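You operate a simulated robot arm through the tools that you are given. There is no shell and no other tool.

You run a simulated robot arm. Do the job below in one go: nothing can be reset, and whatever is moved stays where it is left.

TASK
Dock the grey headset pack, switch on, dial the channel that it shows and set the volume to MID.
Fine: use slot two; don't press LINK; leave the other packs alone.

Only the result counts: the job must be done as asked and must still hold three seconds after the hand-in. Knocking over, shifting, dropping, spilling or breaking anything else fails it.

THE ROBOT
A 6-joint arm with a two-finger parallel gripper, fixed in place. Base frame: the origin is at the foot of the arm, x ahead of it, y to its left, z up. Readings come in m, degrees, newtons and seconds.
With the tool pointing down near the work surface it reaches from about 0.24 to 0.64 m from the base axis. Its first joint turns from -66.0 to 66.0 degrees. Payload 2.7 kg.
The TCP is the grasp point between the finger pads, 0.023 m short of the fingertips. In the tool frame z runs along the fingers and y along their closing line. The gripper opens to 0.094 m. The fingers are 0.038 m wide and 0.01 m thick; the gripper's body (0.054 by 0.096 m) begins 0.039 m behind the TCP.
Orientation is told as [roll, pitch, yaw] about the base's x, y, z axes, in that order, counted from this pose: with the fingers straight down and closing along the base's y, the tool's x points along the base's -x, its y along +y and its z along -z.

THE INTERFACE
- The arm moves only by the tool servo_tool. Its argument "series" is one flat list of numbers, 7 for each row, row after row: the opening in per cent of the stroke, from 0 (shut) to 100 (fully open), then the shift along the base's x, y, z in m, then the turn, a rotation vector about the base's x, y, z in degrees. In form: [gripper, x, y, z, rx, ry, rz, gripper, x, y, z, rx, ry, rz, ...]. A call has 1 to 20 rows; each row shifts and turns the commanded pose from where the row before left it. Rows are played at 5 a second. More than 0.05 m and 8.6 degrees between two rows, or a gripper value outside its range, and nothing of the call is played. Where a pose cannot be reached the arm comes as near as it can. A force on the tool above 90 N (or 10 N above the force at the start of the call, whichever is more), or a blocked arm, ends the call early, and 0.2 s more pass. Each finger travels about 0.045 m/s and halts on what it meets, pressing with about 40 N; the grip force reading is that of the motor and also rises with nothing between the fingers. The clock runs only during rows and for 0.2 s after the last one: add rows that do not move to give the fingers time. The reply holds the time, the measured pose of the TCP, the force on the tool along the base axes, the opening and the grip force, in the units named above and with some noise, with the torque about the TCP (base axes, N m) and any sound that the robot's microphone picked up.
- Cameras (640 x 400 px; columns grow to the right, rows downward): "scene" is fixed at [0.0852, -0.4321, 1.4132]; the picture's right is [0.73, -0.68, 0.00], its down [-0.32, -0.34, -0.89] and it looks along [0.60, 0.65, -0.47] (base axes); focal length 358 px, centre (320, 200). "wrist" rides on the gripper at [0.086, 0.016, -0.075] in the tool frame; the picture's right is [-0.18, 0.98, 0.00], its down [-0.58, -0.11, -0.81] and it looks along [-0.79, -0.15, 0.59] (tool axes); focal length 243 px, centre (320, 200).
- get_image(camera): a new picture of that camera. It takes no simulated time.
- point_at(camera, pixels): for up to 12 pixels [column, row] of the newest picture of that camera ("zoom" is the newest enlarged one), the place [x, y, z] in the base frame of the surface seen there, good to about 0.003 m. It takes no simulated time.
- enlarge(camera, box): a new picture of the part [left, top, right, bottom] of that camera's present view, enlarged. It takes no simulated time.
- hand_in(): hands the job in; it is judged then, once.

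Leave the gripper open and the arm clear of the work at the hand-in unless told otherwise.

The tools are called as a command line: name --argument value ..., lists and objects as JSON in quotes. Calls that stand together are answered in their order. servo_tool: Moves the arm, as the interface text tells. Its arguments: {"type":"object","properties":{"series":{"type":"array","items":{"type":"number"}}},"required":["series"]} The other tools are called the same way: get_image (camera) takes a picture; point_at (camera, pixels) gives the place of the surface under pixels of a picture; enlarge (camera, box) takes an enlarged picture of a part of a camera's view; hand_in () hands the job in.

At the start:

```text
clock: 0.0
tool_pos: [0.4046, -0.1186, 1.2348]
ee_rot: [-0.1, 0.0, 0.0]
contact_force: [0.1, 0.0, -0.8]
moment: [0.01, -0.01, 0.02]
finger_gap: 0.0941
grip_force: 0.2
```

scene: 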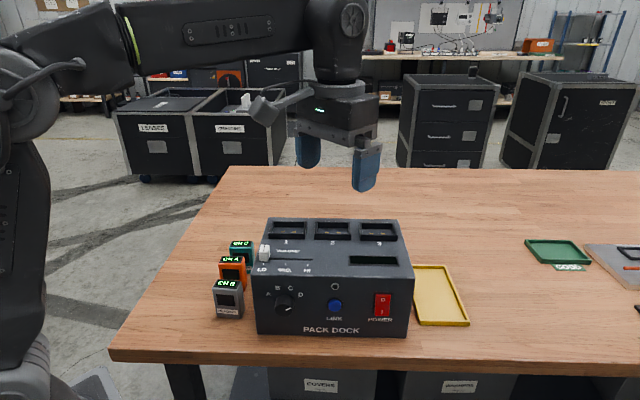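
wrist: 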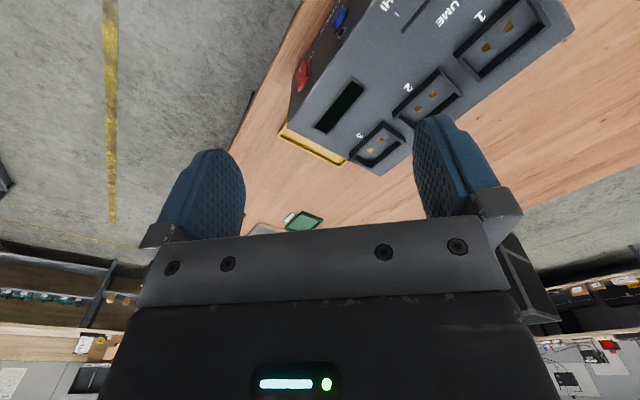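

I see the PACK DOCK in the scene picture around (335,275), with three packs to its left (grey at about (228,300), orange at (232,270), teal at (240,250)). First I'll enlarge the dock and the packs to read the details.

enlarge --camera "scene" --box '[200, 200, 420, 345]'

enlarge --camera "scene" --box '[205, 230, 325, 325]'

```text
2.76 times, centred on (310, 272) of scene
```

zoom: 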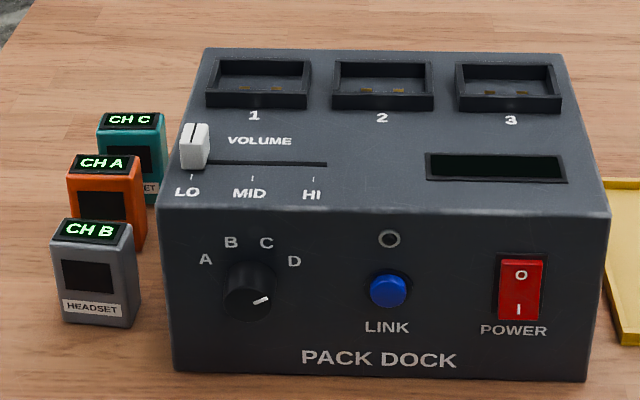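

```text
4.21 times, centred on (265, 278) of scene
```

zoom: 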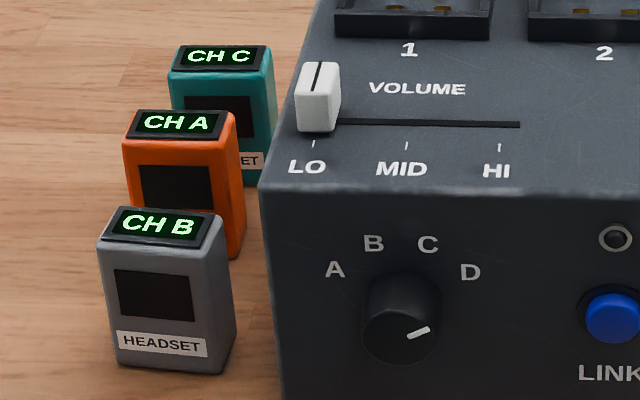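

The grey pack shows "CH B". The knob pointer now points right/up beyond D (an off position). Next I measure places on the packs, the slider and the knob with the newest zoom picture.

point_at --camera "zoom" --pixels '[[110, 235], [190, 243], [213, 212], [120, 207], [118, 360], [215, 370], [235, 325], [318, 95], [318, 70], [405, 122], [517, 124], [404, 315]]'

point_at --camera "scene" --pixels '[[258, 333], [406, 336], [411, 275], [255, 272], [397, 219], [269, 219], [335, 305], [382, 305], [283, 303], [332, 231], [288, 231], [378, 232]]'

```text
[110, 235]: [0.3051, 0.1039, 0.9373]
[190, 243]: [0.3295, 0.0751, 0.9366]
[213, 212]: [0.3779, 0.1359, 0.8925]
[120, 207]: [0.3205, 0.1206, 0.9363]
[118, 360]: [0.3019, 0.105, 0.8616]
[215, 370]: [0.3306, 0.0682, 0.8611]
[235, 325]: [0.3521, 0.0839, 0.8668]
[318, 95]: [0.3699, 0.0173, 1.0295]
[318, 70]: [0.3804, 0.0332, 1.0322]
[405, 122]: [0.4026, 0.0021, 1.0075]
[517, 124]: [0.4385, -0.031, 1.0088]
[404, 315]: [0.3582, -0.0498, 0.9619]
```

```text
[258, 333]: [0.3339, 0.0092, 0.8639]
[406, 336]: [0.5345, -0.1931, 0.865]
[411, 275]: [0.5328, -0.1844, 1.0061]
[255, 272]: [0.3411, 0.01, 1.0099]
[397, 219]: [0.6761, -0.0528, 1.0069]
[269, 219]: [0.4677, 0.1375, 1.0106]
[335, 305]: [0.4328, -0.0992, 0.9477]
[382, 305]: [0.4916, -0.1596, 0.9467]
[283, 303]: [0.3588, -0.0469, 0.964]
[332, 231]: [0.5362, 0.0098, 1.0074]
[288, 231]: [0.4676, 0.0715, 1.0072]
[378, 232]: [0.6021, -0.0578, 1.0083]
```

The dock's front runs along about (0.71,-0.70), top at z≈1.008, table at z≈0.86. I now look closer at the slots in the rear of the dock top and at the front panel.

enlarge --camera "scene" --box '[260, 210, 410, 280]'

enlarge --camera "scene" --box '[250, 265, 415, 345]'

enlarge --camera "wrist" --box '[280, 0, 580, 190]'

```text
4.27 times, centred on (335, 245) of scene
```

zoom: 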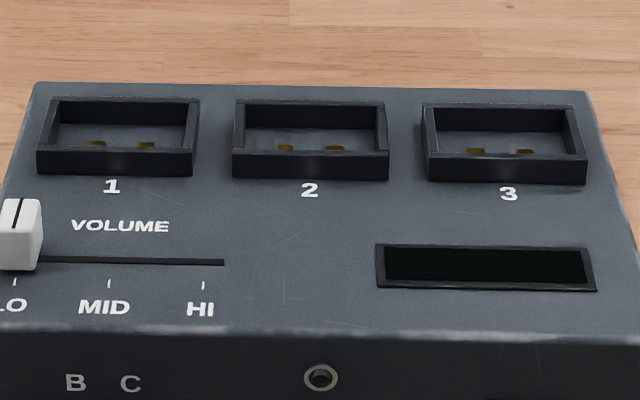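

```text
3.88 times, centred on (332, 305) of scene
```

zoom: 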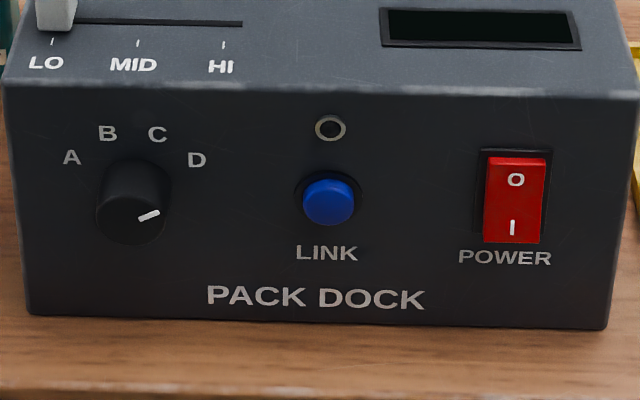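

```text
2.11 times, centred on (430, 95) of wrist
```

zoom: 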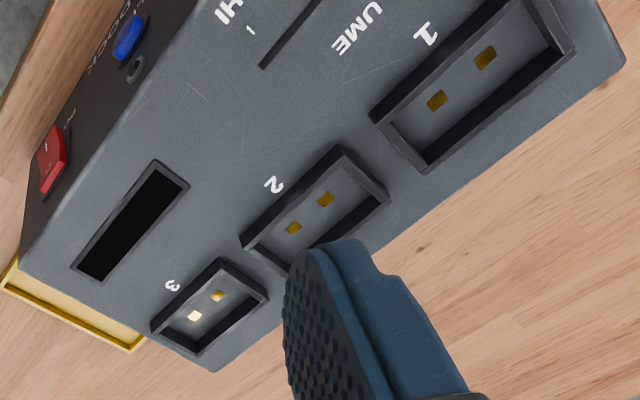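

The slots are raised rims with two gold contacts. The rocker has O above and I below. I'll measure slot 2's rim in this wrist zoom (corners near (240,240), (340,148), (388,196)), the screen and the slider lines.

point_at --camera "zoom" --pixels '[[246, 240], [341, 152], [382, 195], [286, 262], [293, 228], [327, 199], [153, 325], [219, 264], [263, 297], [198, 350], [265, 64], [250, 31]]'

enlarge --camera "scene" --box '[205, 230, 285, 325]'

```text
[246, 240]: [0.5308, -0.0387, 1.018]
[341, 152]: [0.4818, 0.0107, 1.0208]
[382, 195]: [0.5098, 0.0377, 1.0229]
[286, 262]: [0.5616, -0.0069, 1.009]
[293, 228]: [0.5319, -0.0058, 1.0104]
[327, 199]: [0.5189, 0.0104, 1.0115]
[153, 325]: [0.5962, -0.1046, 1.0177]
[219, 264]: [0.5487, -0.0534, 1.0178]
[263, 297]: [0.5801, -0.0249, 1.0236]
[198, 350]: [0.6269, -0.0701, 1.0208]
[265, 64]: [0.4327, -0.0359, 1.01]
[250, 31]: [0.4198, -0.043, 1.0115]
```

```text
4.21 times, centred on (245, 278) of scene
```

zoom: 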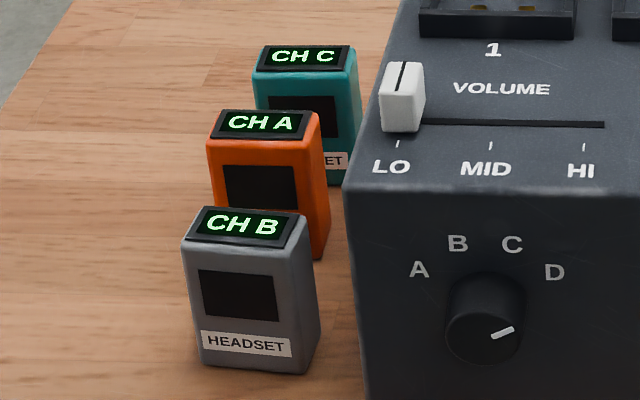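

The pack, slot and panel are all turned about 45° from the base axes. I'll raise nothing, just turn the tool +45° about z and move over the left side of the dock, above everything (z≈1.15), to look with the wrist camera.

servo_tool --series '[100, -0.0167, 0.03, -0.0133, 0, 0, 7.5, 100, -0.0167, 0.03, -0.0133, 0, 0, 7.5, 100, -0.0167, 0.03, -0.0133, 0, 0, 7.5, 100, -0.0167, 0.03, -0.0133, 0, 0, 7.5, 100, -0.0167, 0.03, -0.0133, 0, 0, 7.5, 100, -0.0167, 0.03, -0.0133, 0, 0, 7.5, 100, 0, 0, 0, 0, 0, 0, 100, 0, 0, 0, 0, 0, 0]'

get_image --camera "wrist"

get_image --camera "scene"

```text
clock: 1.8
tool_pos: [0.3062, 0.0627, 1.1552]
ee_rot: [0.0, -0.1, 45.1]
contact_force: [-0.4, 0.1, 0.2]
moment: [-0.01, 0.03, 0.01]
finger_gap: 0.0939
grip_force: 0.1
```

```text
taken
```

wrist: 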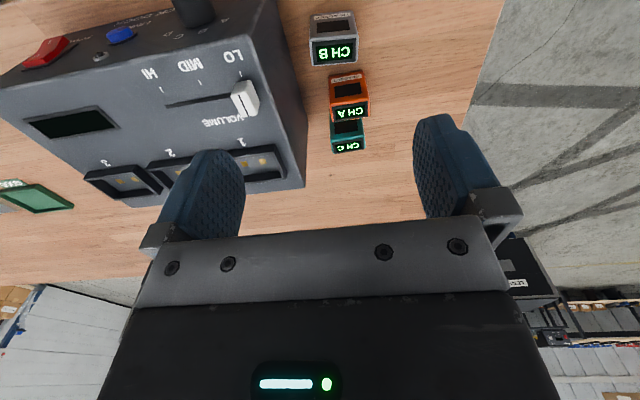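

```text
taken
```

scene: 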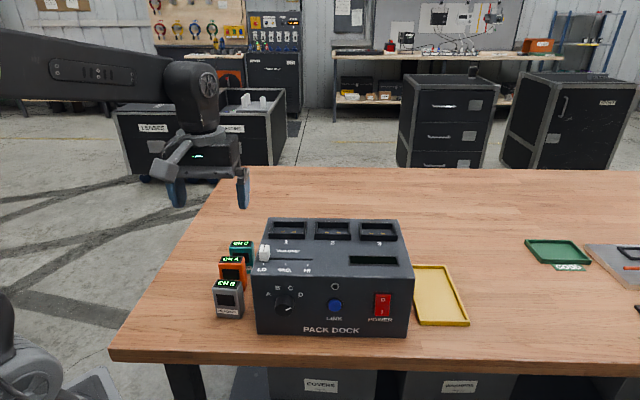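

The wrist camera now sees the packs from above (grey one at about (334,42)) and the dock top. I'll enlarge these and measure.

enlarge --camera "wrist" --box '[270, 0, 420, 160]'

```text
2.50 times, centred on (345, 80) of wrist
```

zoom: 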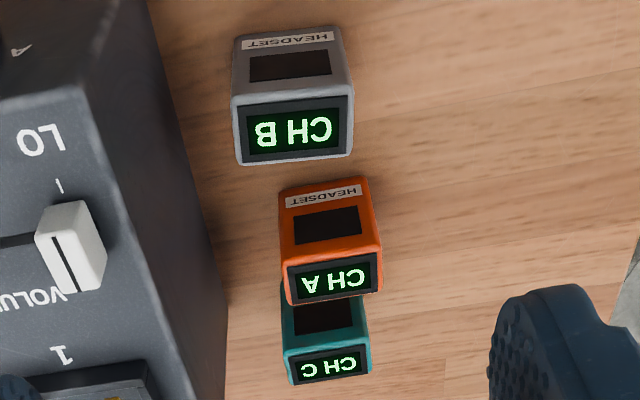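

Measuring the grey pack's top-face corners (238,108), (347,98), (350,155), (241,162), its front bottom edge, plus the orange pack's top corners and the slider.

point_at --camera "zoom" --pixels '[[240, 108], [345, 99], [349, 153], [243, 160], [294, 130], [244, 42], [338, 33], [291, 266], [378, 256], [380, 288], [292, 300], [280, 190]]'

point_at --camera "zoom" --pixels '[[38, 236], [80, 204], [104, 258], [72, 292], [62, 244], [90, 250], [59, 185], [228, 320], [81, 86], [150, 10]]'

```text
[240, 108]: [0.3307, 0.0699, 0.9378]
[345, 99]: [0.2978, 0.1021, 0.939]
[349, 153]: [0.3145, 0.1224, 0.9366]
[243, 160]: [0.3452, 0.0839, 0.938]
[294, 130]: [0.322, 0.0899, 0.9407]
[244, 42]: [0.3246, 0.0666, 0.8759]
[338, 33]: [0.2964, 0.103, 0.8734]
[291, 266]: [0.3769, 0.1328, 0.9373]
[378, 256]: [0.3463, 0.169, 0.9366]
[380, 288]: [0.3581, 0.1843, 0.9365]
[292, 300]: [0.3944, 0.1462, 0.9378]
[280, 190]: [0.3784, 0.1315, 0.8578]
```

```text
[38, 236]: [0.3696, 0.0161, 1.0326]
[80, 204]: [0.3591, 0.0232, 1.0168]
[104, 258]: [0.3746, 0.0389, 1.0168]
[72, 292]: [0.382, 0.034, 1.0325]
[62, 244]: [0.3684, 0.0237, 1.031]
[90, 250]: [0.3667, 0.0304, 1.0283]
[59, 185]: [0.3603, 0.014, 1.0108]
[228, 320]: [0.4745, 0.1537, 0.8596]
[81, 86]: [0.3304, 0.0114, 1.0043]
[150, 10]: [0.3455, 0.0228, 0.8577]
```

The grey pack is about 0.048 wide (along the dock's right axis) and 0.025 deep, centre about (0.322,0.095), top z≈0.938. Now I enlarge the dock in the wrist view to fit its exact direction and slot 2.

enlarge --camera "wrist" --box '[0, 0, 310, 205]'

```text
1.95 times, centred on (155, 102) of wrist
```

zoom: 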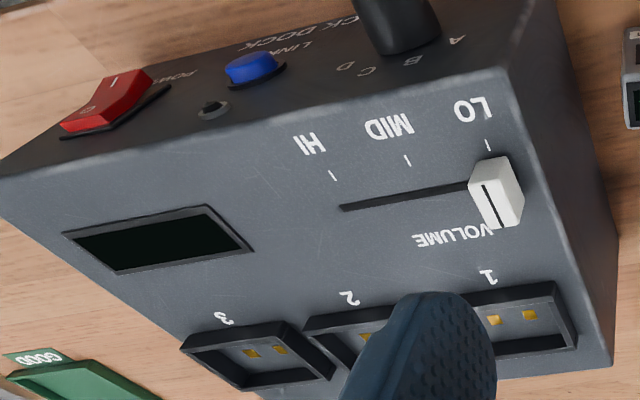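

Measuring a row of points along the dock's top front edge (from (40,182) to (460,86)) and along its top left edge.

point_at --camera "zoom" --pixels '[[30, 186], [80, 174], [130, 162], [180, 150], [230, 139], [280, 128], [330, 116], [380, 104], [430, 93], [480, 81], [340, 207], [465, 187]]'

point_at --camera "zoom" --pixels '[[520, 110], [530, 150], [541, 190], [552, 230], [563, 270], [580, 320], [488, 145], [408, 160], [333, 175], [310, 322], [415, 310], [545, 315]]'

```text
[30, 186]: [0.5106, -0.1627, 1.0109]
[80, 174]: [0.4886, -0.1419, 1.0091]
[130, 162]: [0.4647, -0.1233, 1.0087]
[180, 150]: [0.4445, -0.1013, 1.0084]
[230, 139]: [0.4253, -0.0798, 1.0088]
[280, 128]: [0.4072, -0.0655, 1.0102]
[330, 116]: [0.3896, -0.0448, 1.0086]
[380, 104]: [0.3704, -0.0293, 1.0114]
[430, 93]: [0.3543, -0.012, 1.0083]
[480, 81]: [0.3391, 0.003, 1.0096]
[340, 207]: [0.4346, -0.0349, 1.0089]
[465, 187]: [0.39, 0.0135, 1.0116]
```

```text
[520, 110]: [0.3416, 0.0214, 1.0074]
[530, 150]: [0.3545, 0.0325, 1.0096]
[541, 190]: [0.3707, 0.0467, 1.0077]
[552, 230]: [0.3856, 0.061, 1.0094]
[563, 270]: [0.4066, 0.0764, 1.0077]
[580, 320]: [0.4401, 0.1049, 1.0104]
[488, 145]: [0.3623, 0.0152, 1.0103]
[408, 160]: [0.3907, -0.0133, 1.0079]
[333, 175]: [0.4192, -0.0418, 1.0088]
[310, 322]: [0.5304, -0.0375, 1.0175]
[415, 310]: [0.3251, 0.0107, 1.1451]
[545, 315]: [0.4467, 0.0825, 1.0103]
```

The ticks LO (0.362,0.015), MID (0.391,-0.013), HI (0.419,-0.042) give a direction of -45° and 0.040 spacing. Now I move over the dock (still z≈1.155) to look at slot 2 close up.

servo_tool --series '[100, 0.0358, -0.024, 0, 0, 0, 0, 100, 0.0358, -0.024, 0, 0, 0, 0, 100, 0.0358, -0.024, 0, 0, 0, 0, 100, 0.0358, -0.024, 0, 0, 0, 0, 100, 0.0358, -0.024, 0, 0, 0, 0, 100, 0, 0, 0, 0, 0, 0, 100, 0, 0, 0, 0, 0, 0]'

enlarge --camera "wrist" --box '[200, 20, 440, 170]'

get_image --camera "wrist"

```text
clock: 3.4
tool_pos: [0.4838, -0.0576, 1.1547]
ee_rot: [0.1, -0.1, 45.0]
contact_force: [-0.2, -0.3, 0.3]
moment: [0.01, 0.01, 0.02]
finger_gap: 0.094
grip_force: 0.0
```

```text
2.67 times, centred on (320, 95) of wrist
```

zoom: 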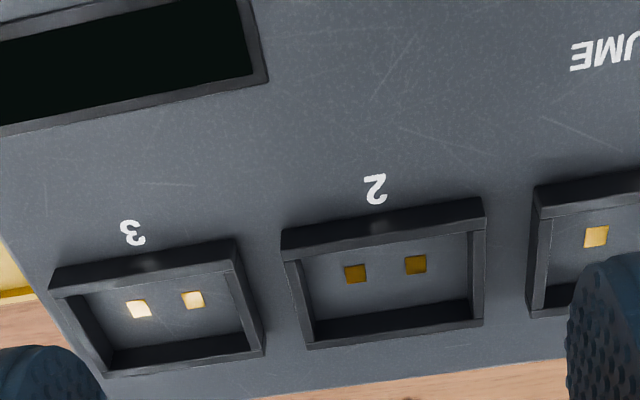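

```text
taken
```

wrist: 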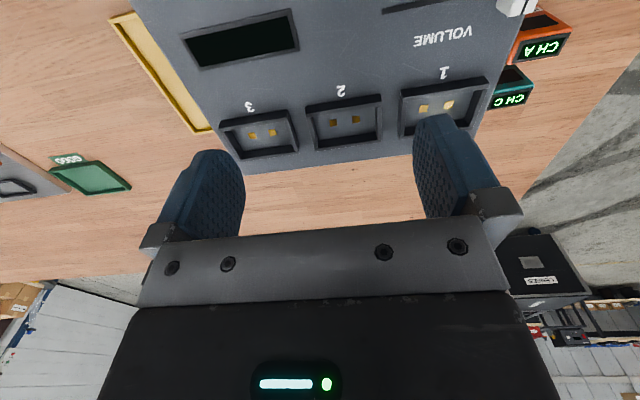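

I zoom in more on slot 2, around (344,123) in the wrist picture.

enlarge --camera "wrist" --box '[296, 80, 392, 160]'

```text
5.00 times, centred on (344, 120) of wrist
```

zoom: 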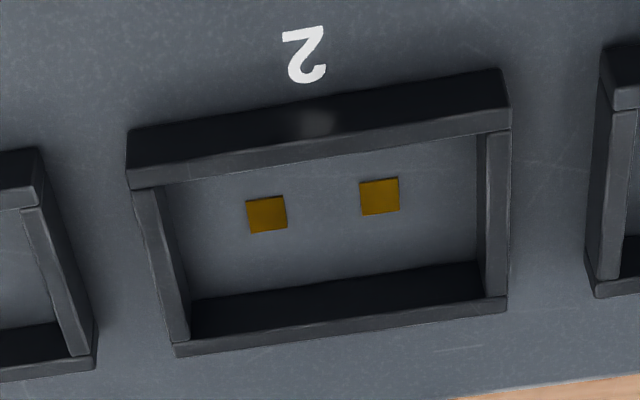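

Measuring the slot 2 rim: outer corners near (131,173), (508,112), (505,308), (177,352); inner corners near (166,187), (478,136), (486,296), (190,338); contacts (266,214), (379,196).

point_at --camera "zoom" --pixels '[[133, 175], [506, 115], [503, 306], [180, 350], [160, 181], [483, 130], [488, 297], [188, 337], [266, 214], [379, 196], [320, 160], [340, 333]]'

point_at --camera "zoom" --pixels '[[200, 172], [260, 162], [320, 152], [380, 143], [440, 133], [220, 346], [280, 338], [340, 330], [400, 323], [460, 314], [160, 260], [498, 220]]'

```text
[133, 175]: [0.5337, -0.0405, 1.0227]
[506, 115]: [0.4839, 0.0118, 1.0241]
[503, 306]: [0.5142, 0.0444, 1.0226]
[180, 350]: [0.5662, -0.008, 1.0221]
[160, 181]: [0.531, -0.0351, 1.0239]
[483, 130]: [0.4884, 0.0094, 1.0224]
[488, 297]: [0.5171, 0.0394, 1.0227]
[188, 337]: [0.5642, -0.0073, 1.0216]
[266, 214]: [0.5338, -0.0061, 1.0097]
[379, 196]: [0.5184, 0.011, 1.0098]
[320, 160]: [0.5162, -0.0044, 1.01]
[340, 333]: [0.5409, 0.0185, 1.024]
```

```text
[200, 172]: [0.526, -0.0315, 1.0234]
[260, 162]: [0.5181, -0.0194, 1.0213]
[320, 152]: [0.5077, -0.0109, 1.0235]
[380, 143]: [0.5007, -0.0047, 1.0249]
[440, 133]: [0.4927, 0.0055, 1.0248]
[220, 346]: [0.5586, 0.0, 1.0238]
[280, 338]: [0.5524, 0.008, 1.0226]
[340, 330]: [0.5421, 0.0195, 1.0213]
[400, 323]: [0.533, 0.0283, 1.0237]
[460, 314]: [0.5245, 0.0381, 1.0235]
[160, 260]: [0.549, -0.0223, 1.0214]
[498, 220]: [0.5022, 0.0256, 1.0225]
```

Slot 2 is centred at about (0.525,0.002), rim top z≈1.023, floor z≈1.010, aligned at -45°. The pack looks turned about 4° more than the dock. I now go above the pack and down to z≈1.05, still clear of everything, with the fingers at 85%, and look again.

servo_tool --series '[85, -0.0324, 0.0304, 0, 0, 0, -0.6, 85, -0.0324, 0.0304, 0, 0, 0, -0.6, 85, -0.0324, 0.0304, 0, 0, 0, -0.6, 85, -0.0324, 0.0304, 0, 0, 0, -0.6, 85, -0.0324, 0.0304, 0, 0, 0, -0.6, 85, 0, 0, -0.035, 0, 0, 0, 85, 0, 0, -0.035, 0, 0, 0, 85, 0, 0, -0.035, 0, 0, 0, 85, 0, 0, 0, 0, 0, 0, 85, 0, 0, 0, 0, 0, 0]'

get_image --camera "wrist"

enlarge --camera "wrist" --box '[240, 10, 420, 120]'

```text
clock: 5.6
tool_pos: [0.322, 0.0952, 1.0504]
ee_rot: [-0.1, -0.1, 42.0]
contact_force: [0.3, 0.0, -0.2]
moment: [-0.03, -0.02, 0.01]
finger_gap: 0.08
grip_force: 0.1
```

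```text
taken
```

wrist: 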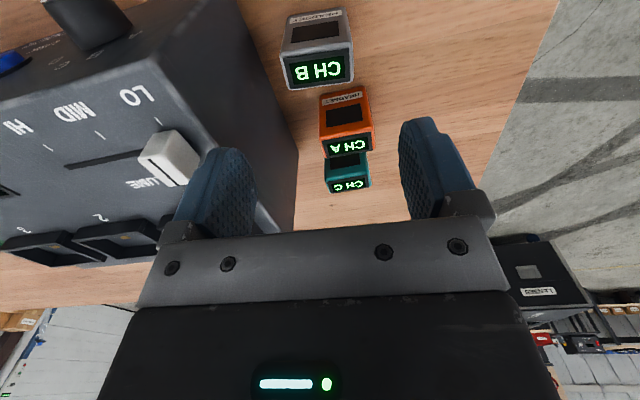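

```text
3.56 times, centred on (330, 65) of wrist
```

zoom: 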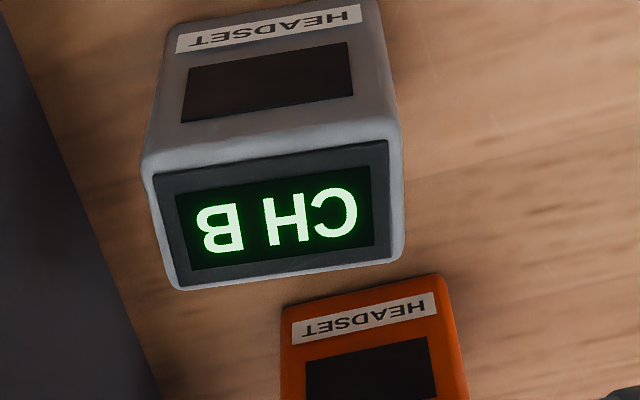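

Good view of the grey pack's top (zoom corners around (150,172), (392,145), (402,255), (178,288)). Measuring edges for its angle and centre.

point_at --camera "zoom" --pixels '[[155, 174], [200, 168], [250, 162], [300, 156], [350, 150], [388, 145], [182, 284], [230, 277], [280, 270], [330, 263], [365, 258], [398, 253]]'

point_at --camera "zoom" --pixels '[[148, 165], [394, 138], [403, 250], [172, 285], [275, 215], [170, 230], [396, 200], [284, 310], [440, 280], [465, 380]]'

```text
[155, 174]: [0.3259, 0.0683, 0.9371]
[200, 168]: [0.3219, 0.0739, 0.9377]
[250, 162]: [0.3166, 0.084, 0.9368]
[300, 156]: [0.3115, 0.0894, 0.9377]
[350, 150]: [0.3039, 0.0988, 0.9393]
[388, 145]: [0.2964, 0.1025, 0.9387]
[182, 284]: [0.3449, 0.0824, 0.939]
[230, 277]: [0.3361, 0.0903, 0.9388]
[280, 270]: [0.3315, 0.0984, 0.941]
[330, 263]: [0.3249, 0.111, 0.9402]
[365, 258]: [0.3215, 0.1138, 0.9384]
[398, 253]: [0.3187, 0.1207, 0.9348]
```

```text
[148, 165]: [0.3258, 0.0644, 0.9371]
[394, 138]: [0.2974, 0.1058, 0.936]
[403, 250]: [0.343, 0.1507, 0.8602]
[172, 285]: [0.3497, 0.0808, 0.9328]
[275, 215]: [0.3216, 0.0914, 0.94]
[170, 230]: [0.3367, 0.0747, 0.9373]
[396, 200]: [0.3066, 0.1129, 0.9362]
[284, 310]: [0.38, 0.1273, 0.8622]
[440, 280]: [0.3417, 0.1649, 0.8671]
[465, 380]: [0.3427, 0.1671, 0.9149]
```

The pack's edges run at about -50°, centre (0.321,0.0945). I turn the tool by -2.6° more and descend to TCP z≈0.912 with the fingers straddling the pack, then look before closing.

servo_tool --series '[85, -0.0005, -0.0007, -0.03, 0, 0, -1.3, 85, 0, 0, -0.03, 0, 0, -1.3, 85, 0, 0, -0.03, 0, 0, 0, 85, 0, 0, -0.025, 0, 0, 0, 85, 0, 0, -0.023, 0, 0, 0, 85, 0, 0, 0, 0, 0, 0]'

get_image --camera "wrist"

get_image --camera "scene"

```text
clock: 7.0
tool_pos: [0.3211, 0.0936, 0.9114]
ee_rot: [0.0, -0.1, 39.4]
contact_force: [0.2, -0.5, 1.1]
moment: [0.03, 0.01, -0.01]
finger_gap: 0.08
grip_force: 0.0
```

```text
taken
```

wrist: 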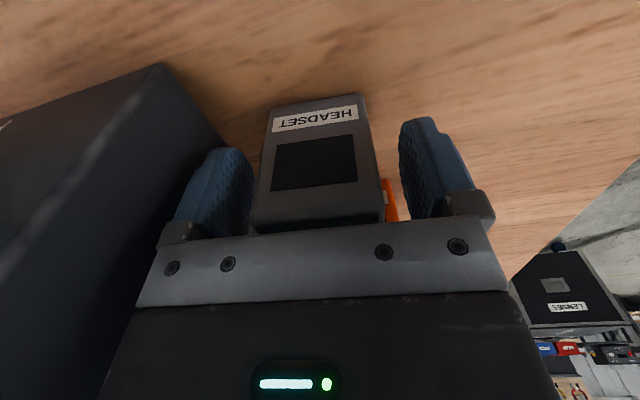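

```text
taken
```

scene: 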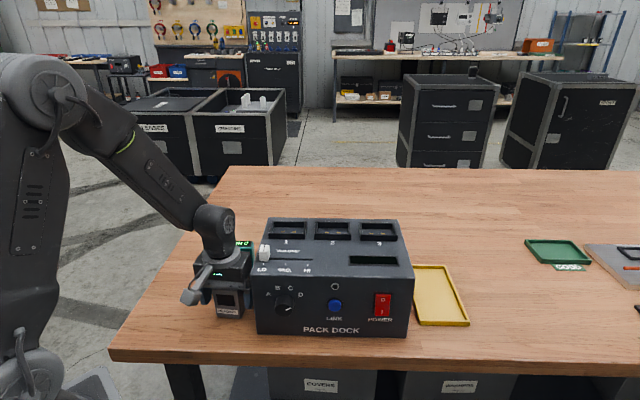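

The fingers straddle the grey pack, which sits near the centre (pack (258–385), fingers at ~252 and ~403). Now I close the gripper and wait.

servo_tool --series '[0, 0, 0, 0, 0, 0, 0, 0, 0, 0, 0, 0, 0, 0, 0, 0, 0, 0, 0, 0, 0, 0, 0, 0, 0, 0, 0, 0, 0, 0, 0, 0, 0, 0, 0]'

get_image --camera "wrist"

```text
clock: 8.2
tool_pos: [0.3215, 0.093, 0.9119]
ee_rot: [0.0, -0.2, 39.4]
contact_force: [0.0, 0.1, 0.2]
moment: [-0.02, 0.0, -0.01]
finger_gap: 0.0539
grip_force: 39.6
```

```text
taken
```

wrist: 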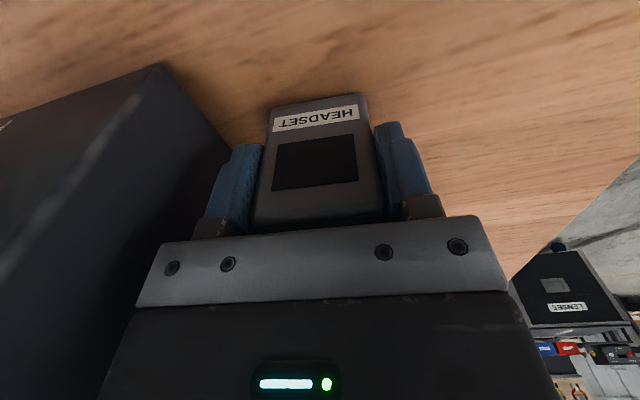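

The gripper stopped at 0.054 with 40 N: the pack is held. I check the pack's front-face position relative to the tool with several points.

point_at --camera "wrist" --pixels '[[270, 205], [300, 205], [340, 205], [370, 205], [315, 165], [320, 150], [285, 120], [345, 115], [362, 180], [270, 170], [320, 200], [365, 205]]'

```text
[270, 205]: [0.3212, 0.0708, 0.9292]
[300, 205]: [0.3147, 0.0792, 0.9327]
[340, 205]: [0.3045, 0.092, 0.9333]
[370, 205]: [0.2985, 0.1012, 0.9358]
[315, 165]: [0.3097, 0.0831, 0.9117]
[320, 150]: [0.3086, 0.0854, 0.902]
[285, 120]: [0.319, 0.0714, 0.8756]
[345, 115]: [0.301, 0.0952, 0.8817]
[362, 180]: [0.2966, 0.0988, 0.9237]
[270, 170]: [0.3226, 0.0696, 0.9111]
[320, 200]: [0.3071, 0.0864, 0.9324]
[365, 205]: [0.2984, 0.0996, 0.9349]
```

The pack's front face is 0.0146 ahead of the TCP and the pack is about 0.029 deep, so it is centred and aligned with the tool. Now I lift it straight up to TCP z≈1.13.

servo_tool --series '[0, 0, 0, 0.015, 0, 0, 0, 0, 0, 0, 0.03, 0, 0, 0, 0, 0, 0, 0.035, 0, 0, 0, 0, 0, 0, 0.035, 0, 0, 0, 0, 0, 0, 0.035, 0, 0, 0, 0, 0, 0, 0.035, 0, 0, 0, 0, 0, 0, 0.033, 0, 0, 0, 0, 0, 0, 0, 0, 0, 0, 0, 0, 0, 0, 0, 0, 0]'

get_image --camera "scene"

```text
clock: 10.2
tool_pos: [0.322, 0.0939, 1.1292]
ee_rot: [0.0, -0.1, 39.4]
contact_force: [0.5, 0.3, -0.9]
moment: [0.01, -0.01, -0.01]
finger_gap: 0.0535
grip_force: 40.0
```

```text
taken
```

scene: 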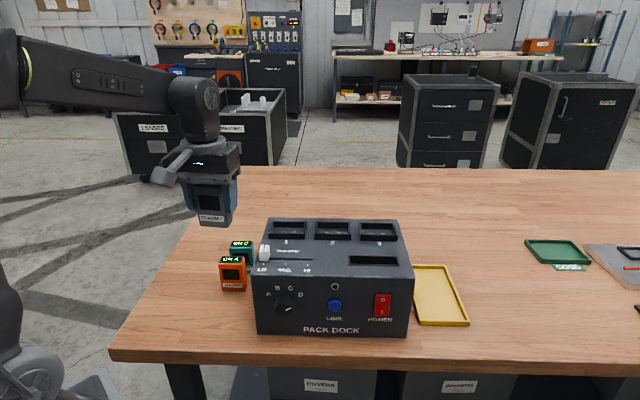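

The pack is lifted and hangs level. Next: move over slot 2 at (0.525,0.002) and turn +5.6° to match the dock.

servo_tool --series '[0, 0.0338, -0.0153, 0, 0, 0, 0.93, 0, 0.0338, -0.0153, 0, 0, 0, 0.93, 0, 0.0338, -0.0153, 0, 0, 0, 0.93, 0, 0.0338, -0.0153, 0, 0, 0, 0.93, 0, 0.0338, -0.0153, 0, 0, 0, 0.93, 0, 0.0338, -0.0153, 0, 0, 0, 0.93, 0, 0, 0, 0, 0, 0, 0, 0, 0, 0, 0, 0, 0, 0]'

get_image --camera "wrist"

enlarge --camera "scene" --box '[250, 150, 420, 260]'

```text
clock: 12.0
tool_pos: [0.5234, 0.002, 1.1311]
ee_rot: [0.1, 0.0, 45.1]
contact_force: [0.4, -0.7, -2.0]
moment: [-0.02, 0.0, 0.01]
finger_gap: 0.0533
grip_force: 39.8
```

```text
taken
```

wrist: 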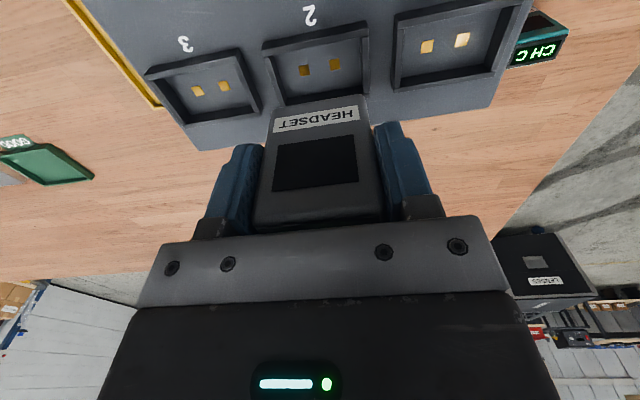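

```text
3.64 times, centred on (335, 205) of scene
```

zoom: 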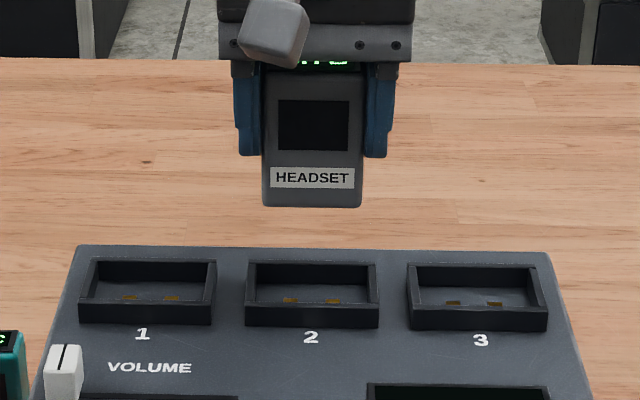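

The pack is above slot 2 and lines up in the column direction (both centred at zoom column ≈312). I lower by 0.042 (pack bottom ≈1.036, just above the rim) and check.

servo_tool --series '[0, 0.001, 0, -0.015, 0, 0, 0, 0, 0, 0, -0.015, 0, 0, 0, 0, 0, 0, -0.012, 0, 0, 0, 0, 0, 0, 0, 0, 0, 0, 0, 0, 0, 0, 0, 0, 0]'

enlarge --camera "scene" --box '[280, 180, 390, 250]'

enlarge --camera "wrist" --box '[230, 60, 410, 180]'

```text
clock: 13.2
tool_pos: [0.5249, 0.003, 1.0874]
ee_rot: [0.2, -0.1, 45.1]
contact_force: [0.1, -0.3, -1.9]
moment: [0.0, -0.01, 0.0]
finger_gap: 0.0538
grip_force: 39.6
```

```text
5.71 times, centred on (335, 215) of scene
```

zoom: 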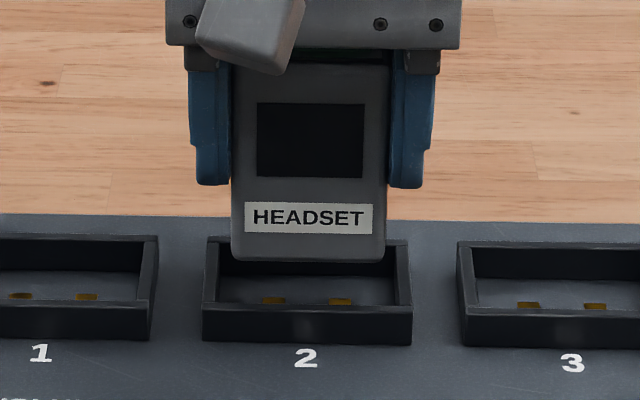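

```text
3.33 times, centred on (320, 120) of wrist
```

zoom: 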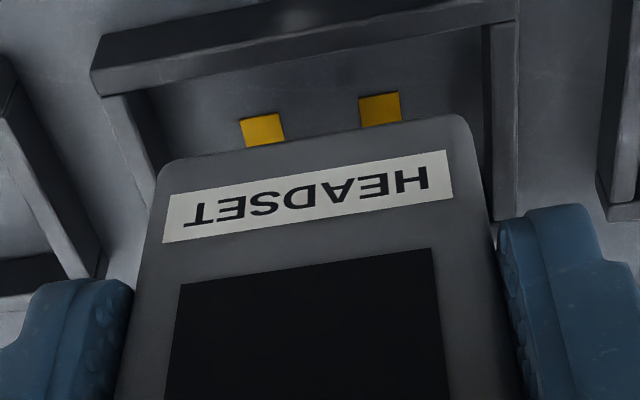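

I check the alignment in the depth direction with points on the contacts, the slot walls and the pack's bottom edge (zoom (262,128), (380,107), walls, pack edge (315,150)).

point_at --camera "zoom" --pixels '[[262, 128], [380, 107], [300, 58], [200, 73], [420, 38], [170, 175], [240, 165], [320, 155], [400, 145], [455, 138], [505, 150], [130, 140]]'

enlarge --camera "scene" --box '[280, 180, 390, 250]'

```text
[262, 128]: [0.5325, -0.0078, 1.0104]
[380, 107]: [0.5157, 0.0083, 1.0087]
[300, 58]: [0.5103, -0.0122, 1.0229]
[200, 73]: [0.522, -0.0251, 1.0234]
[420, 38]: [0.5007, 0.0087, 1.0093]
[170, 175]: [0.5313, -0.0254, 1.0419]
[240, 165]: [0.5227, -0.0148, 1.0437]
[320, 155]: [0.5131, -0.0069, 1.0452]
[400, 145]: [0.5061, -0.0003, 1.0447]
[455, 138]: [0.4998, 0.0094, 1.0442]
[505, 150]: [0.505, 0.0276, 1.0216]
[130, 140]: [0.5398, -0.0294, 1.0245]
```

```text
5.71 times, centred on (335, 215) of scene
```

zoom: 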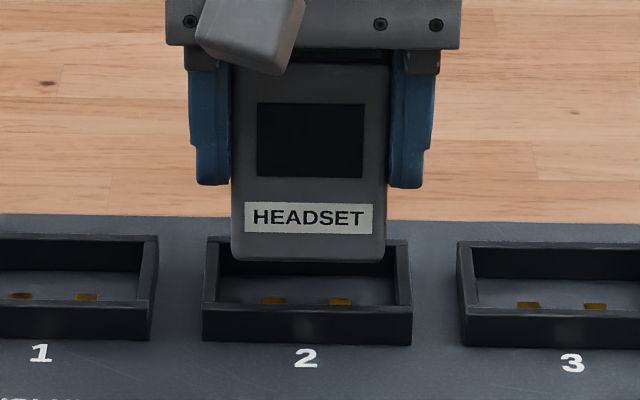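

Slot centre v≈0.3735 vs tool 0.3733, and across within 1 mm: well aligned. I lower in small steps to just above the floor and watch the force.

servo_tool --series '[0, 0, 0, -0.008, 0, 0, 0, 0, 0, 0, -0.008, 0, 0, 0, 0, 0, 0, -0.005, 0, 0, 0, 0, 0, 0, 0, 0, 0, 0]'

```text
clock: 14.2
tool_pos: [0.5247, 0.0022, 1.0665]
ee_rot: [0.0, -0.1, 45.0]
contact_force: [1.1, 0.5, -2.4]
moment: [-0.02, -0.01, -0.03]
finger_gap: 0.0538
grip_force: 40.0
```

No contact yet (force -2.4 N is just the pack's weight). Pack bottom should be at about 1.0135; I go down 1 mm at a time.

servo_tool --series '[0, 0, 0, -0.001, 0, 0, 0, 0, 0, 0, -0.001, 0, 0, 0, 0, 0, 0, -0.001, 0, 0, 0, 0, 0, 0, 0, 0, 0, 0]'

```text
clock: 15.2
tool_pos: [0.5256, 0.0022, 1.0641]
ee_rot: [0.1, -0.1, 45.1]
contact_force: [0.2, -0.5, -2.9]
moment: [0.01, 0.02, 0.01]
finger_gap: 0.054
grip_force: 40.0
```

servo_tool --series '[0, 0, 0, -0.001, 0, 0, 0, 0, 0, 0, -0.001, 0, 0, 0, 0, 0, 0, 0, 0, 0, 0]'

enlarge --camera "scene" --box '[280, 180, 390, 250]'

```text
clock: 16.0
tool_pos: [0.5258, 0.0025, 1.062]
ee_rot: [0.0, -0.1, 45.0]
contact_force: [-0.2, -0.6, -1.7]
moment: [-0.04, 0.02, 0.0]
finger_gap: 0.054
grip_force: 40.0
```

```text
5.71 times, centred on (335, 215) of scene
```

zoom: 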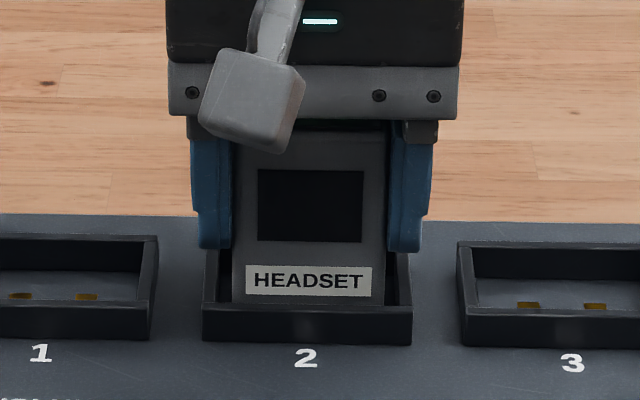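

The pack is inside the rim of slot 2 and still not touching the floor (force unchanged). I continue down 1 mm at a time, as the floor should be very near.

servo_tool --series '[0, 0, 0, -0.001, 0, 0, 0, 0, 0, 0, -0.001, 0, 0, 0, 0, 0, 0, 0, 0, 0, 0]'

```text
clock: 16.8
tool_pos: [0.5261, 0.0012, 1.0613]
ee_rot: [-0.1, -0.3, 45.0]
contact_force: [-1.9, -0.2, 15.6]
moment: [0.21, 0.46, 0.09]
finger_gap: 0.0535
grip_force: 40.3
```

Contact: +15.6 N, so the pack stands on the slot's floor. I ease up a half millimetre and open the gripper to 78%.

servo_tool --series '[0, 0, 0, 0.0005, 0, 0, 0, 78, 0, 0, 0, 0, 0, 0, 78, 0, 0, 0, 0, 0, 0, 78, 0, 0, 0, 0, 0, 0, 78, 0, 0, 0, 0, 0, 0]'

enlarge --camera "scene" --box '[280, 180, 390, 250]'

```text
clock: 18.0
tool_pos: [0.5261, 0.002, 1.0614]
ee_rot: [0.0, -0.1, 45.1]
contact_force: [0.0, -0.2, 0.0]
moment: [-0.02, 0.05, 0.0]
finger_gap: 0.0732
grip_force: 0.0
```

```text
5.71 times, centred on (335, 215) of scene
```

zoom: 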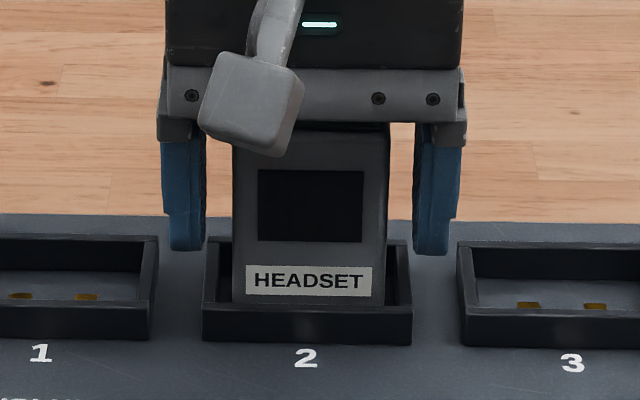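

The pack stands upright in slot 2, fingers are free. I lift straight up to z≈1.17 and look.

servo_tool --series '[78, 0, 0, 0.01, 0, 0, 0, 78, 0, 0, 0.03, 0, 0, 0, 78, 0, 0, 0.035, 0, 0, 0, 78, 0, 0, 0.035, 0, 0, 0, 78, 0, 0, 0, 0, 0, 0]'

get_image --camera "scene"

enlarge --camera "scene" --box '[245, 200, 420, 345]'

get_image --camera "wrist"

```text
clock: 19.2
tool_pos: [0.5248, 0.0026, 1.1711]
ee_rot: [0.1, -0.1, 45.0]
contact_force: [0.4, -0.9, 0.2]
moment: [0.02, -0.01, 0.01]
finger_gap: 0.0733
grip_force: 0.0
```

```text
taken
```

scene: 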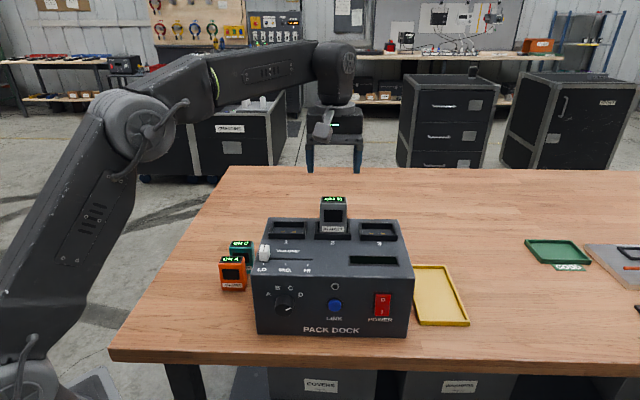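

```text
2.76 times, centred on (332, 272) of scene
```

zoom: 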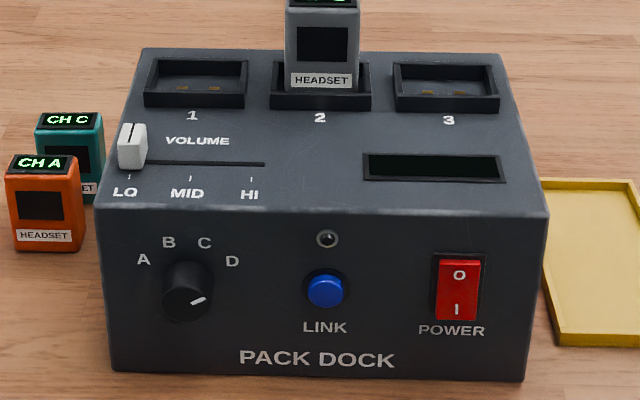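

```text
taken
```

wrist: 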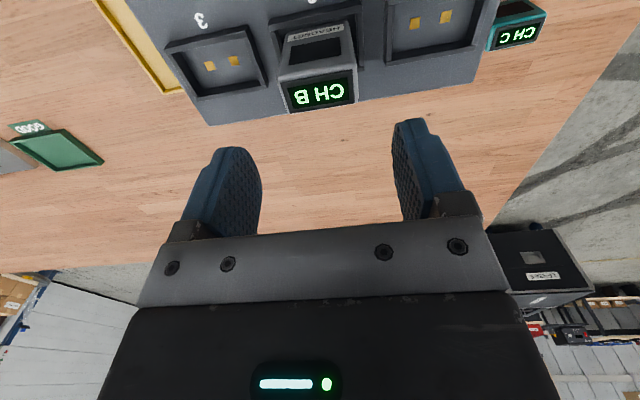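

The pack is docked upright and still shows "CH B". Next the power rocker: I zoom in on it and measure O and I halves.

enlarge --camera "scene" --box '[355, 280, 405, 330]'

```text
8.00 times, centred on (380, 305) of scene
```

zoom: 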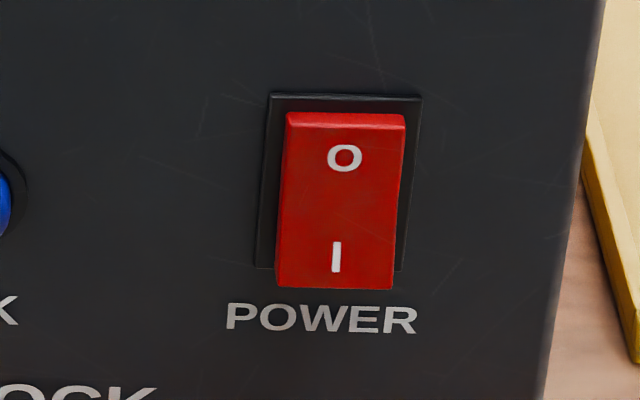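

point_at --camera "zoom" --pixels '[[345, 130], [344, 158], [340, 205], [337, 256], [335, 278], [290, 270], [385, 270], [395, 130], [295, 130], [440, 200], [240, 200], [335, 345]]'

```text
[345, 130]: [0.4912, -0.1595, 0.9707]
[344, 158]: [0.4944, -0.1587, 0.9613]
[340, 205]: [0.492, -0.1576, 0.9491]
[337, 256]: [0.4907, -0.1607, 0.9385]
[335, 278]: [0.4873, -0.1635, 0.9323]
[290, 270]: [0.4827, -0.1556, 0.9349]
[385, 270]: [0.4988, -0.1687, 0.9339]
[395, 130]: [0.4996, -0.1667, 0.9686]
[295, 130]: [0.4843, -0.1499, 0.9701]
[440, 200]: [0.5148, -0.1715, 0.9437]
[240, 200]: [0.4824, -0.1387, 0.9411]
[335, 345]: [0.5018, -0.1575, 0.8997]
```

Front panel is at v≈0.243 (v = direction into the panel); the rocker's I end sticks out ~0.014 at z≈0.932–0.938, O end ~0.007. I'll press the I end with closed fingertips pointing forward. First I move to a free place above the front edge (z≈1.20), shutting the fingers and turning the tool -90° about z.

servo_tool --series '[78, -0.0059, -0.0176, 0.0027, 0, 0, -8.2, 60, -0.0059, -0.0176, 0.0027, 0, 0, -8.2, 40, -0.0059, -0.0176, 0.0027, 0, 0, -8.2, 20, -0.0059, -0.0176, 0.0027, 0, 0, -8.2, 0, -0.0059, -0.0176, 0.0027, 0, 0, -8.2, 0, -0.0059, -0.0176, 0.0027, 0, 0, -8.2, 0, -0.0059, -0.0176, 0.0027, 0, 0, -8.2, 0, -0.0059, -0.0176, 0.0027, 0, 0, -8.2, 0, -0.0059, -0.0176, 0.0027, 0, 0, -8.2, 0, -0.0059, -0.0176, 0.0027, 0, 0, -8.2, 0, -0.0059, -0.0176, 0.0027, 0, 0, -8.0, 0, 0, 0, 0, 0, 0, 0, 0, 0, 0, 0, 0, 0, 0]'

get_image --camera "scene"

```text
clock: 22.0
tool_pos: [0.4614, -0.1903, 1.2004]
ee_rot: [-0.1, -0.1, -45.0]
contact_force: [0.1, 0.0, 0.2]
moment: [0.02, 0.01, 0.02]
finger_gap: 0.0
grip_force: 40.2
```

```text
taken
```

scene: 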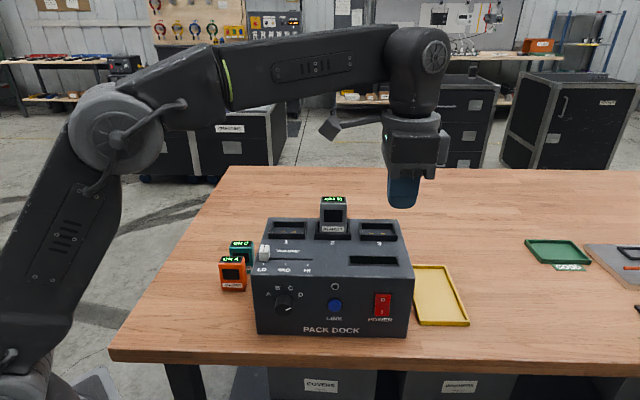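

The tool is turned (yaw -45°), camera arm to the left. Now I tilt the tool forward about the panel's right axis, first by 45°, with the TCP held at z≈1.20.

servo_tool --series '[0, 0, 0, 0, 5.303, -5.303, 0, 0, 0, 0, 0, 5.303, -5.303, 0, 0, 0, 0, 0, 5.303, -5.303, 0, 0, 0, 0, 0, 5.303, -5.303, 0, 0, 0, 0, 0, 5.303, -5.303, 0, 0, 0, 0, 0, 5.303, -5.303, 0, 0, 0, 0, 0, 0, 0, 0, 0, 0, 0, 0, 0, 0, 0]'

get_image --camera "scene"

```text
clock: 23.8
tool_pos: [0.4608, -0.1918, 1.1989]
ee_rot: [45.1, -0.1, -45.1]
contact_force: [0.5, -1.1, -0.3]
moment: [0.01, -0.01, 0.0]
finger_gap: 0.0
grip_force: 39.9
```

```text
taken
```

scene: 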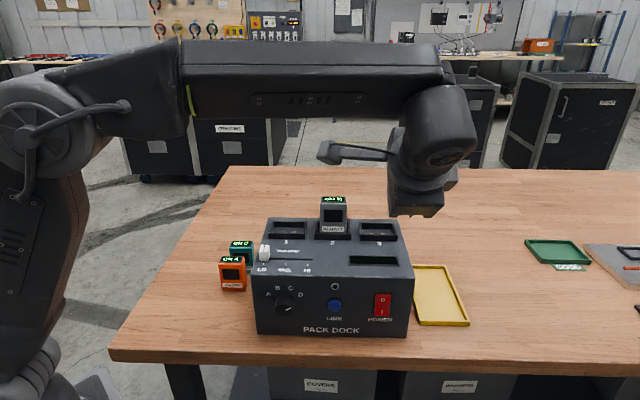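

The 45° tilt worked cleanly. I tilt 30° more (to 75°).

servo_tool --series '[0, 0, 0, 0, 5.303, -5.303, 0, 0, 0, 0, 0, 5.303, -5.303, 0, 0, 0, 0, 0, 5.303, -5.303, 0, 0, 0, 0, 0, 5.303, -5.303, 0, 0, 0, 0, 0, 0, 0, 0, 0, 0, 0, 0, 0, 0, 0]'

get_image --camera "scene"

get_image --camera "wrist"

```text
clock: 25.2
tool_pos: [0.4601, -0.191, 1.2001]
ee_rot: [74.9, 0.0, -45.2]
contact_force: [-0.5, -0.5, -0.4]
moment: [0.01, 0.01, -0.01]
finger_gap: 0.0
grip_force: 39.5
```

```text
taken
```

scene: 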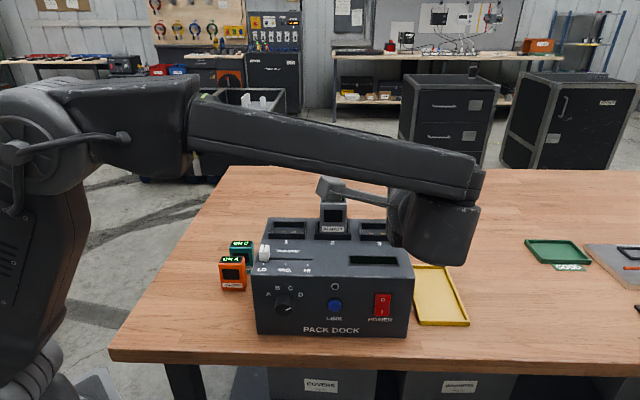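

```text
taken
```

wrist: 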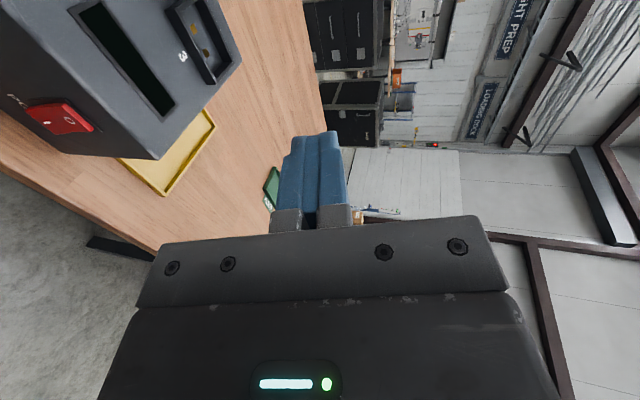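

The tool points forward at 75°, forearm well in front of the dock. I step back 0.025 from the panel and descend to TCP z≈0.936, keeping the tips ~0.04 in front of the rocker.

servo_tool --series '[0, -0.0177, -0.0177, 0, 0, 0, 0, 0, 0, 0, -0.038, 0, 0, 0, 0, 0, 0, -0.038, 0, 0, 0, 0, 0, 0, -0.038, 0, 0, 0, 0, 0, 0, -0.038, 0, 0, 0, 0, 0, 0, -0.038, 0, 0, 0, 0, 0, 0, -0.038, 0, 0, 0, 0, 0, 0, -0.036, 0, 0, 0, 0, 0, 0, 0, 0, 0, 0, 0, 0, 0, 0, 0, 0, 0]'

get_image --camera "scene"

get_image --camera "wrist"

```text
clock: 27.4
tool_pos: [0.4423, -0.2071, 0.9356]
ee_rot: [75.0, -0.1, -45.1]
contact_force: [-0.6, -0.5, -0.4]
moment: [-0.01, 0.02, 0.01]
finger_gap: 0.0
grip_force: 39.8
```

```text
taken
```

scene: 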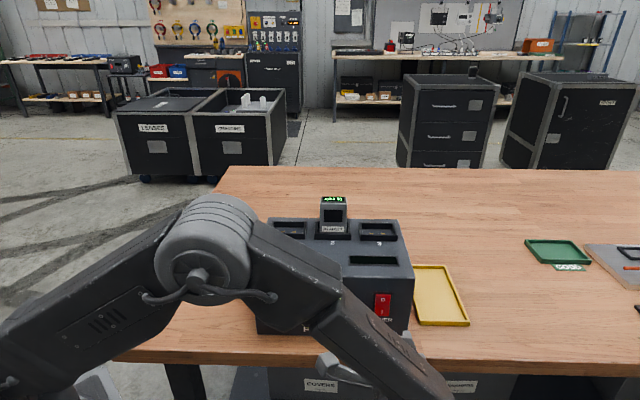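

```text
taken
```

wrist: 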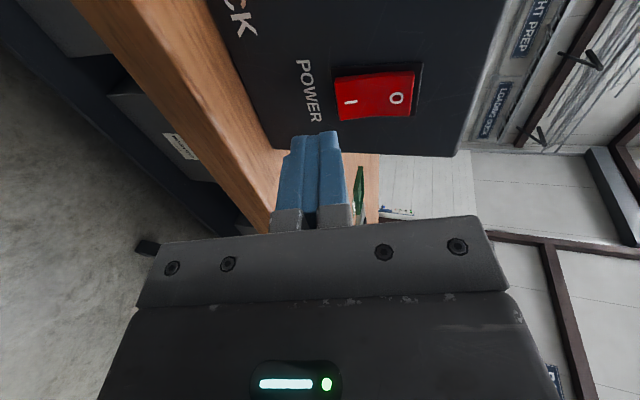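

In the wrist picture (its right is up) the rocker is at (375,95) with I at (350,101), and the closed tips are in line with its lower end. I approach 0.032 toward the panel.

servo_tool --series '[0, 0.0113, 0.0113, 0, 0, 0, 0, 0, 0.0113, 0.0113, 0, 0, 0, 0, 0, 0, 0, 0, 0, 0, 0]'

get_image --camera "wrist"

enlarge --camera "wrist" --box '[250, 40, 450, 170]'

```text
clock: 28.2
tool_pos: [0.4654, -0.1877, 0.9366]
ee_rot: [75.0, 0.0, -45.1]
contact_force: [0.2, -0.6, 0.0]
moment: [0.02, -0.02, 0.0]
finger_gap: 0.0
grip_force: 39.4
```

```text
taken
```

wrist: 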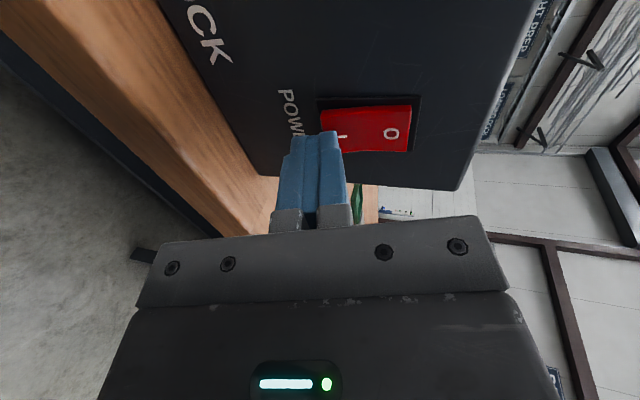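

```text
3.08 times, centred on (350, 105) of wrist
```

zoom: 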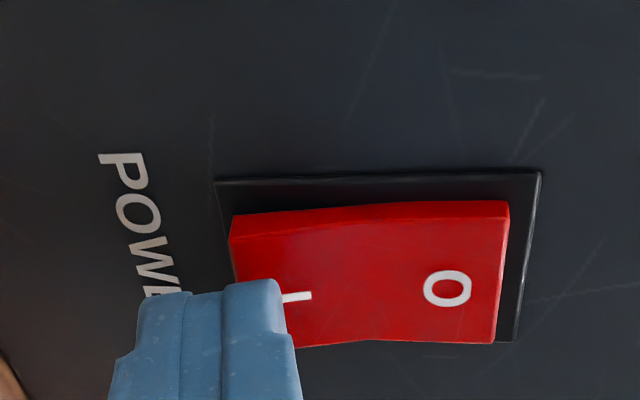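

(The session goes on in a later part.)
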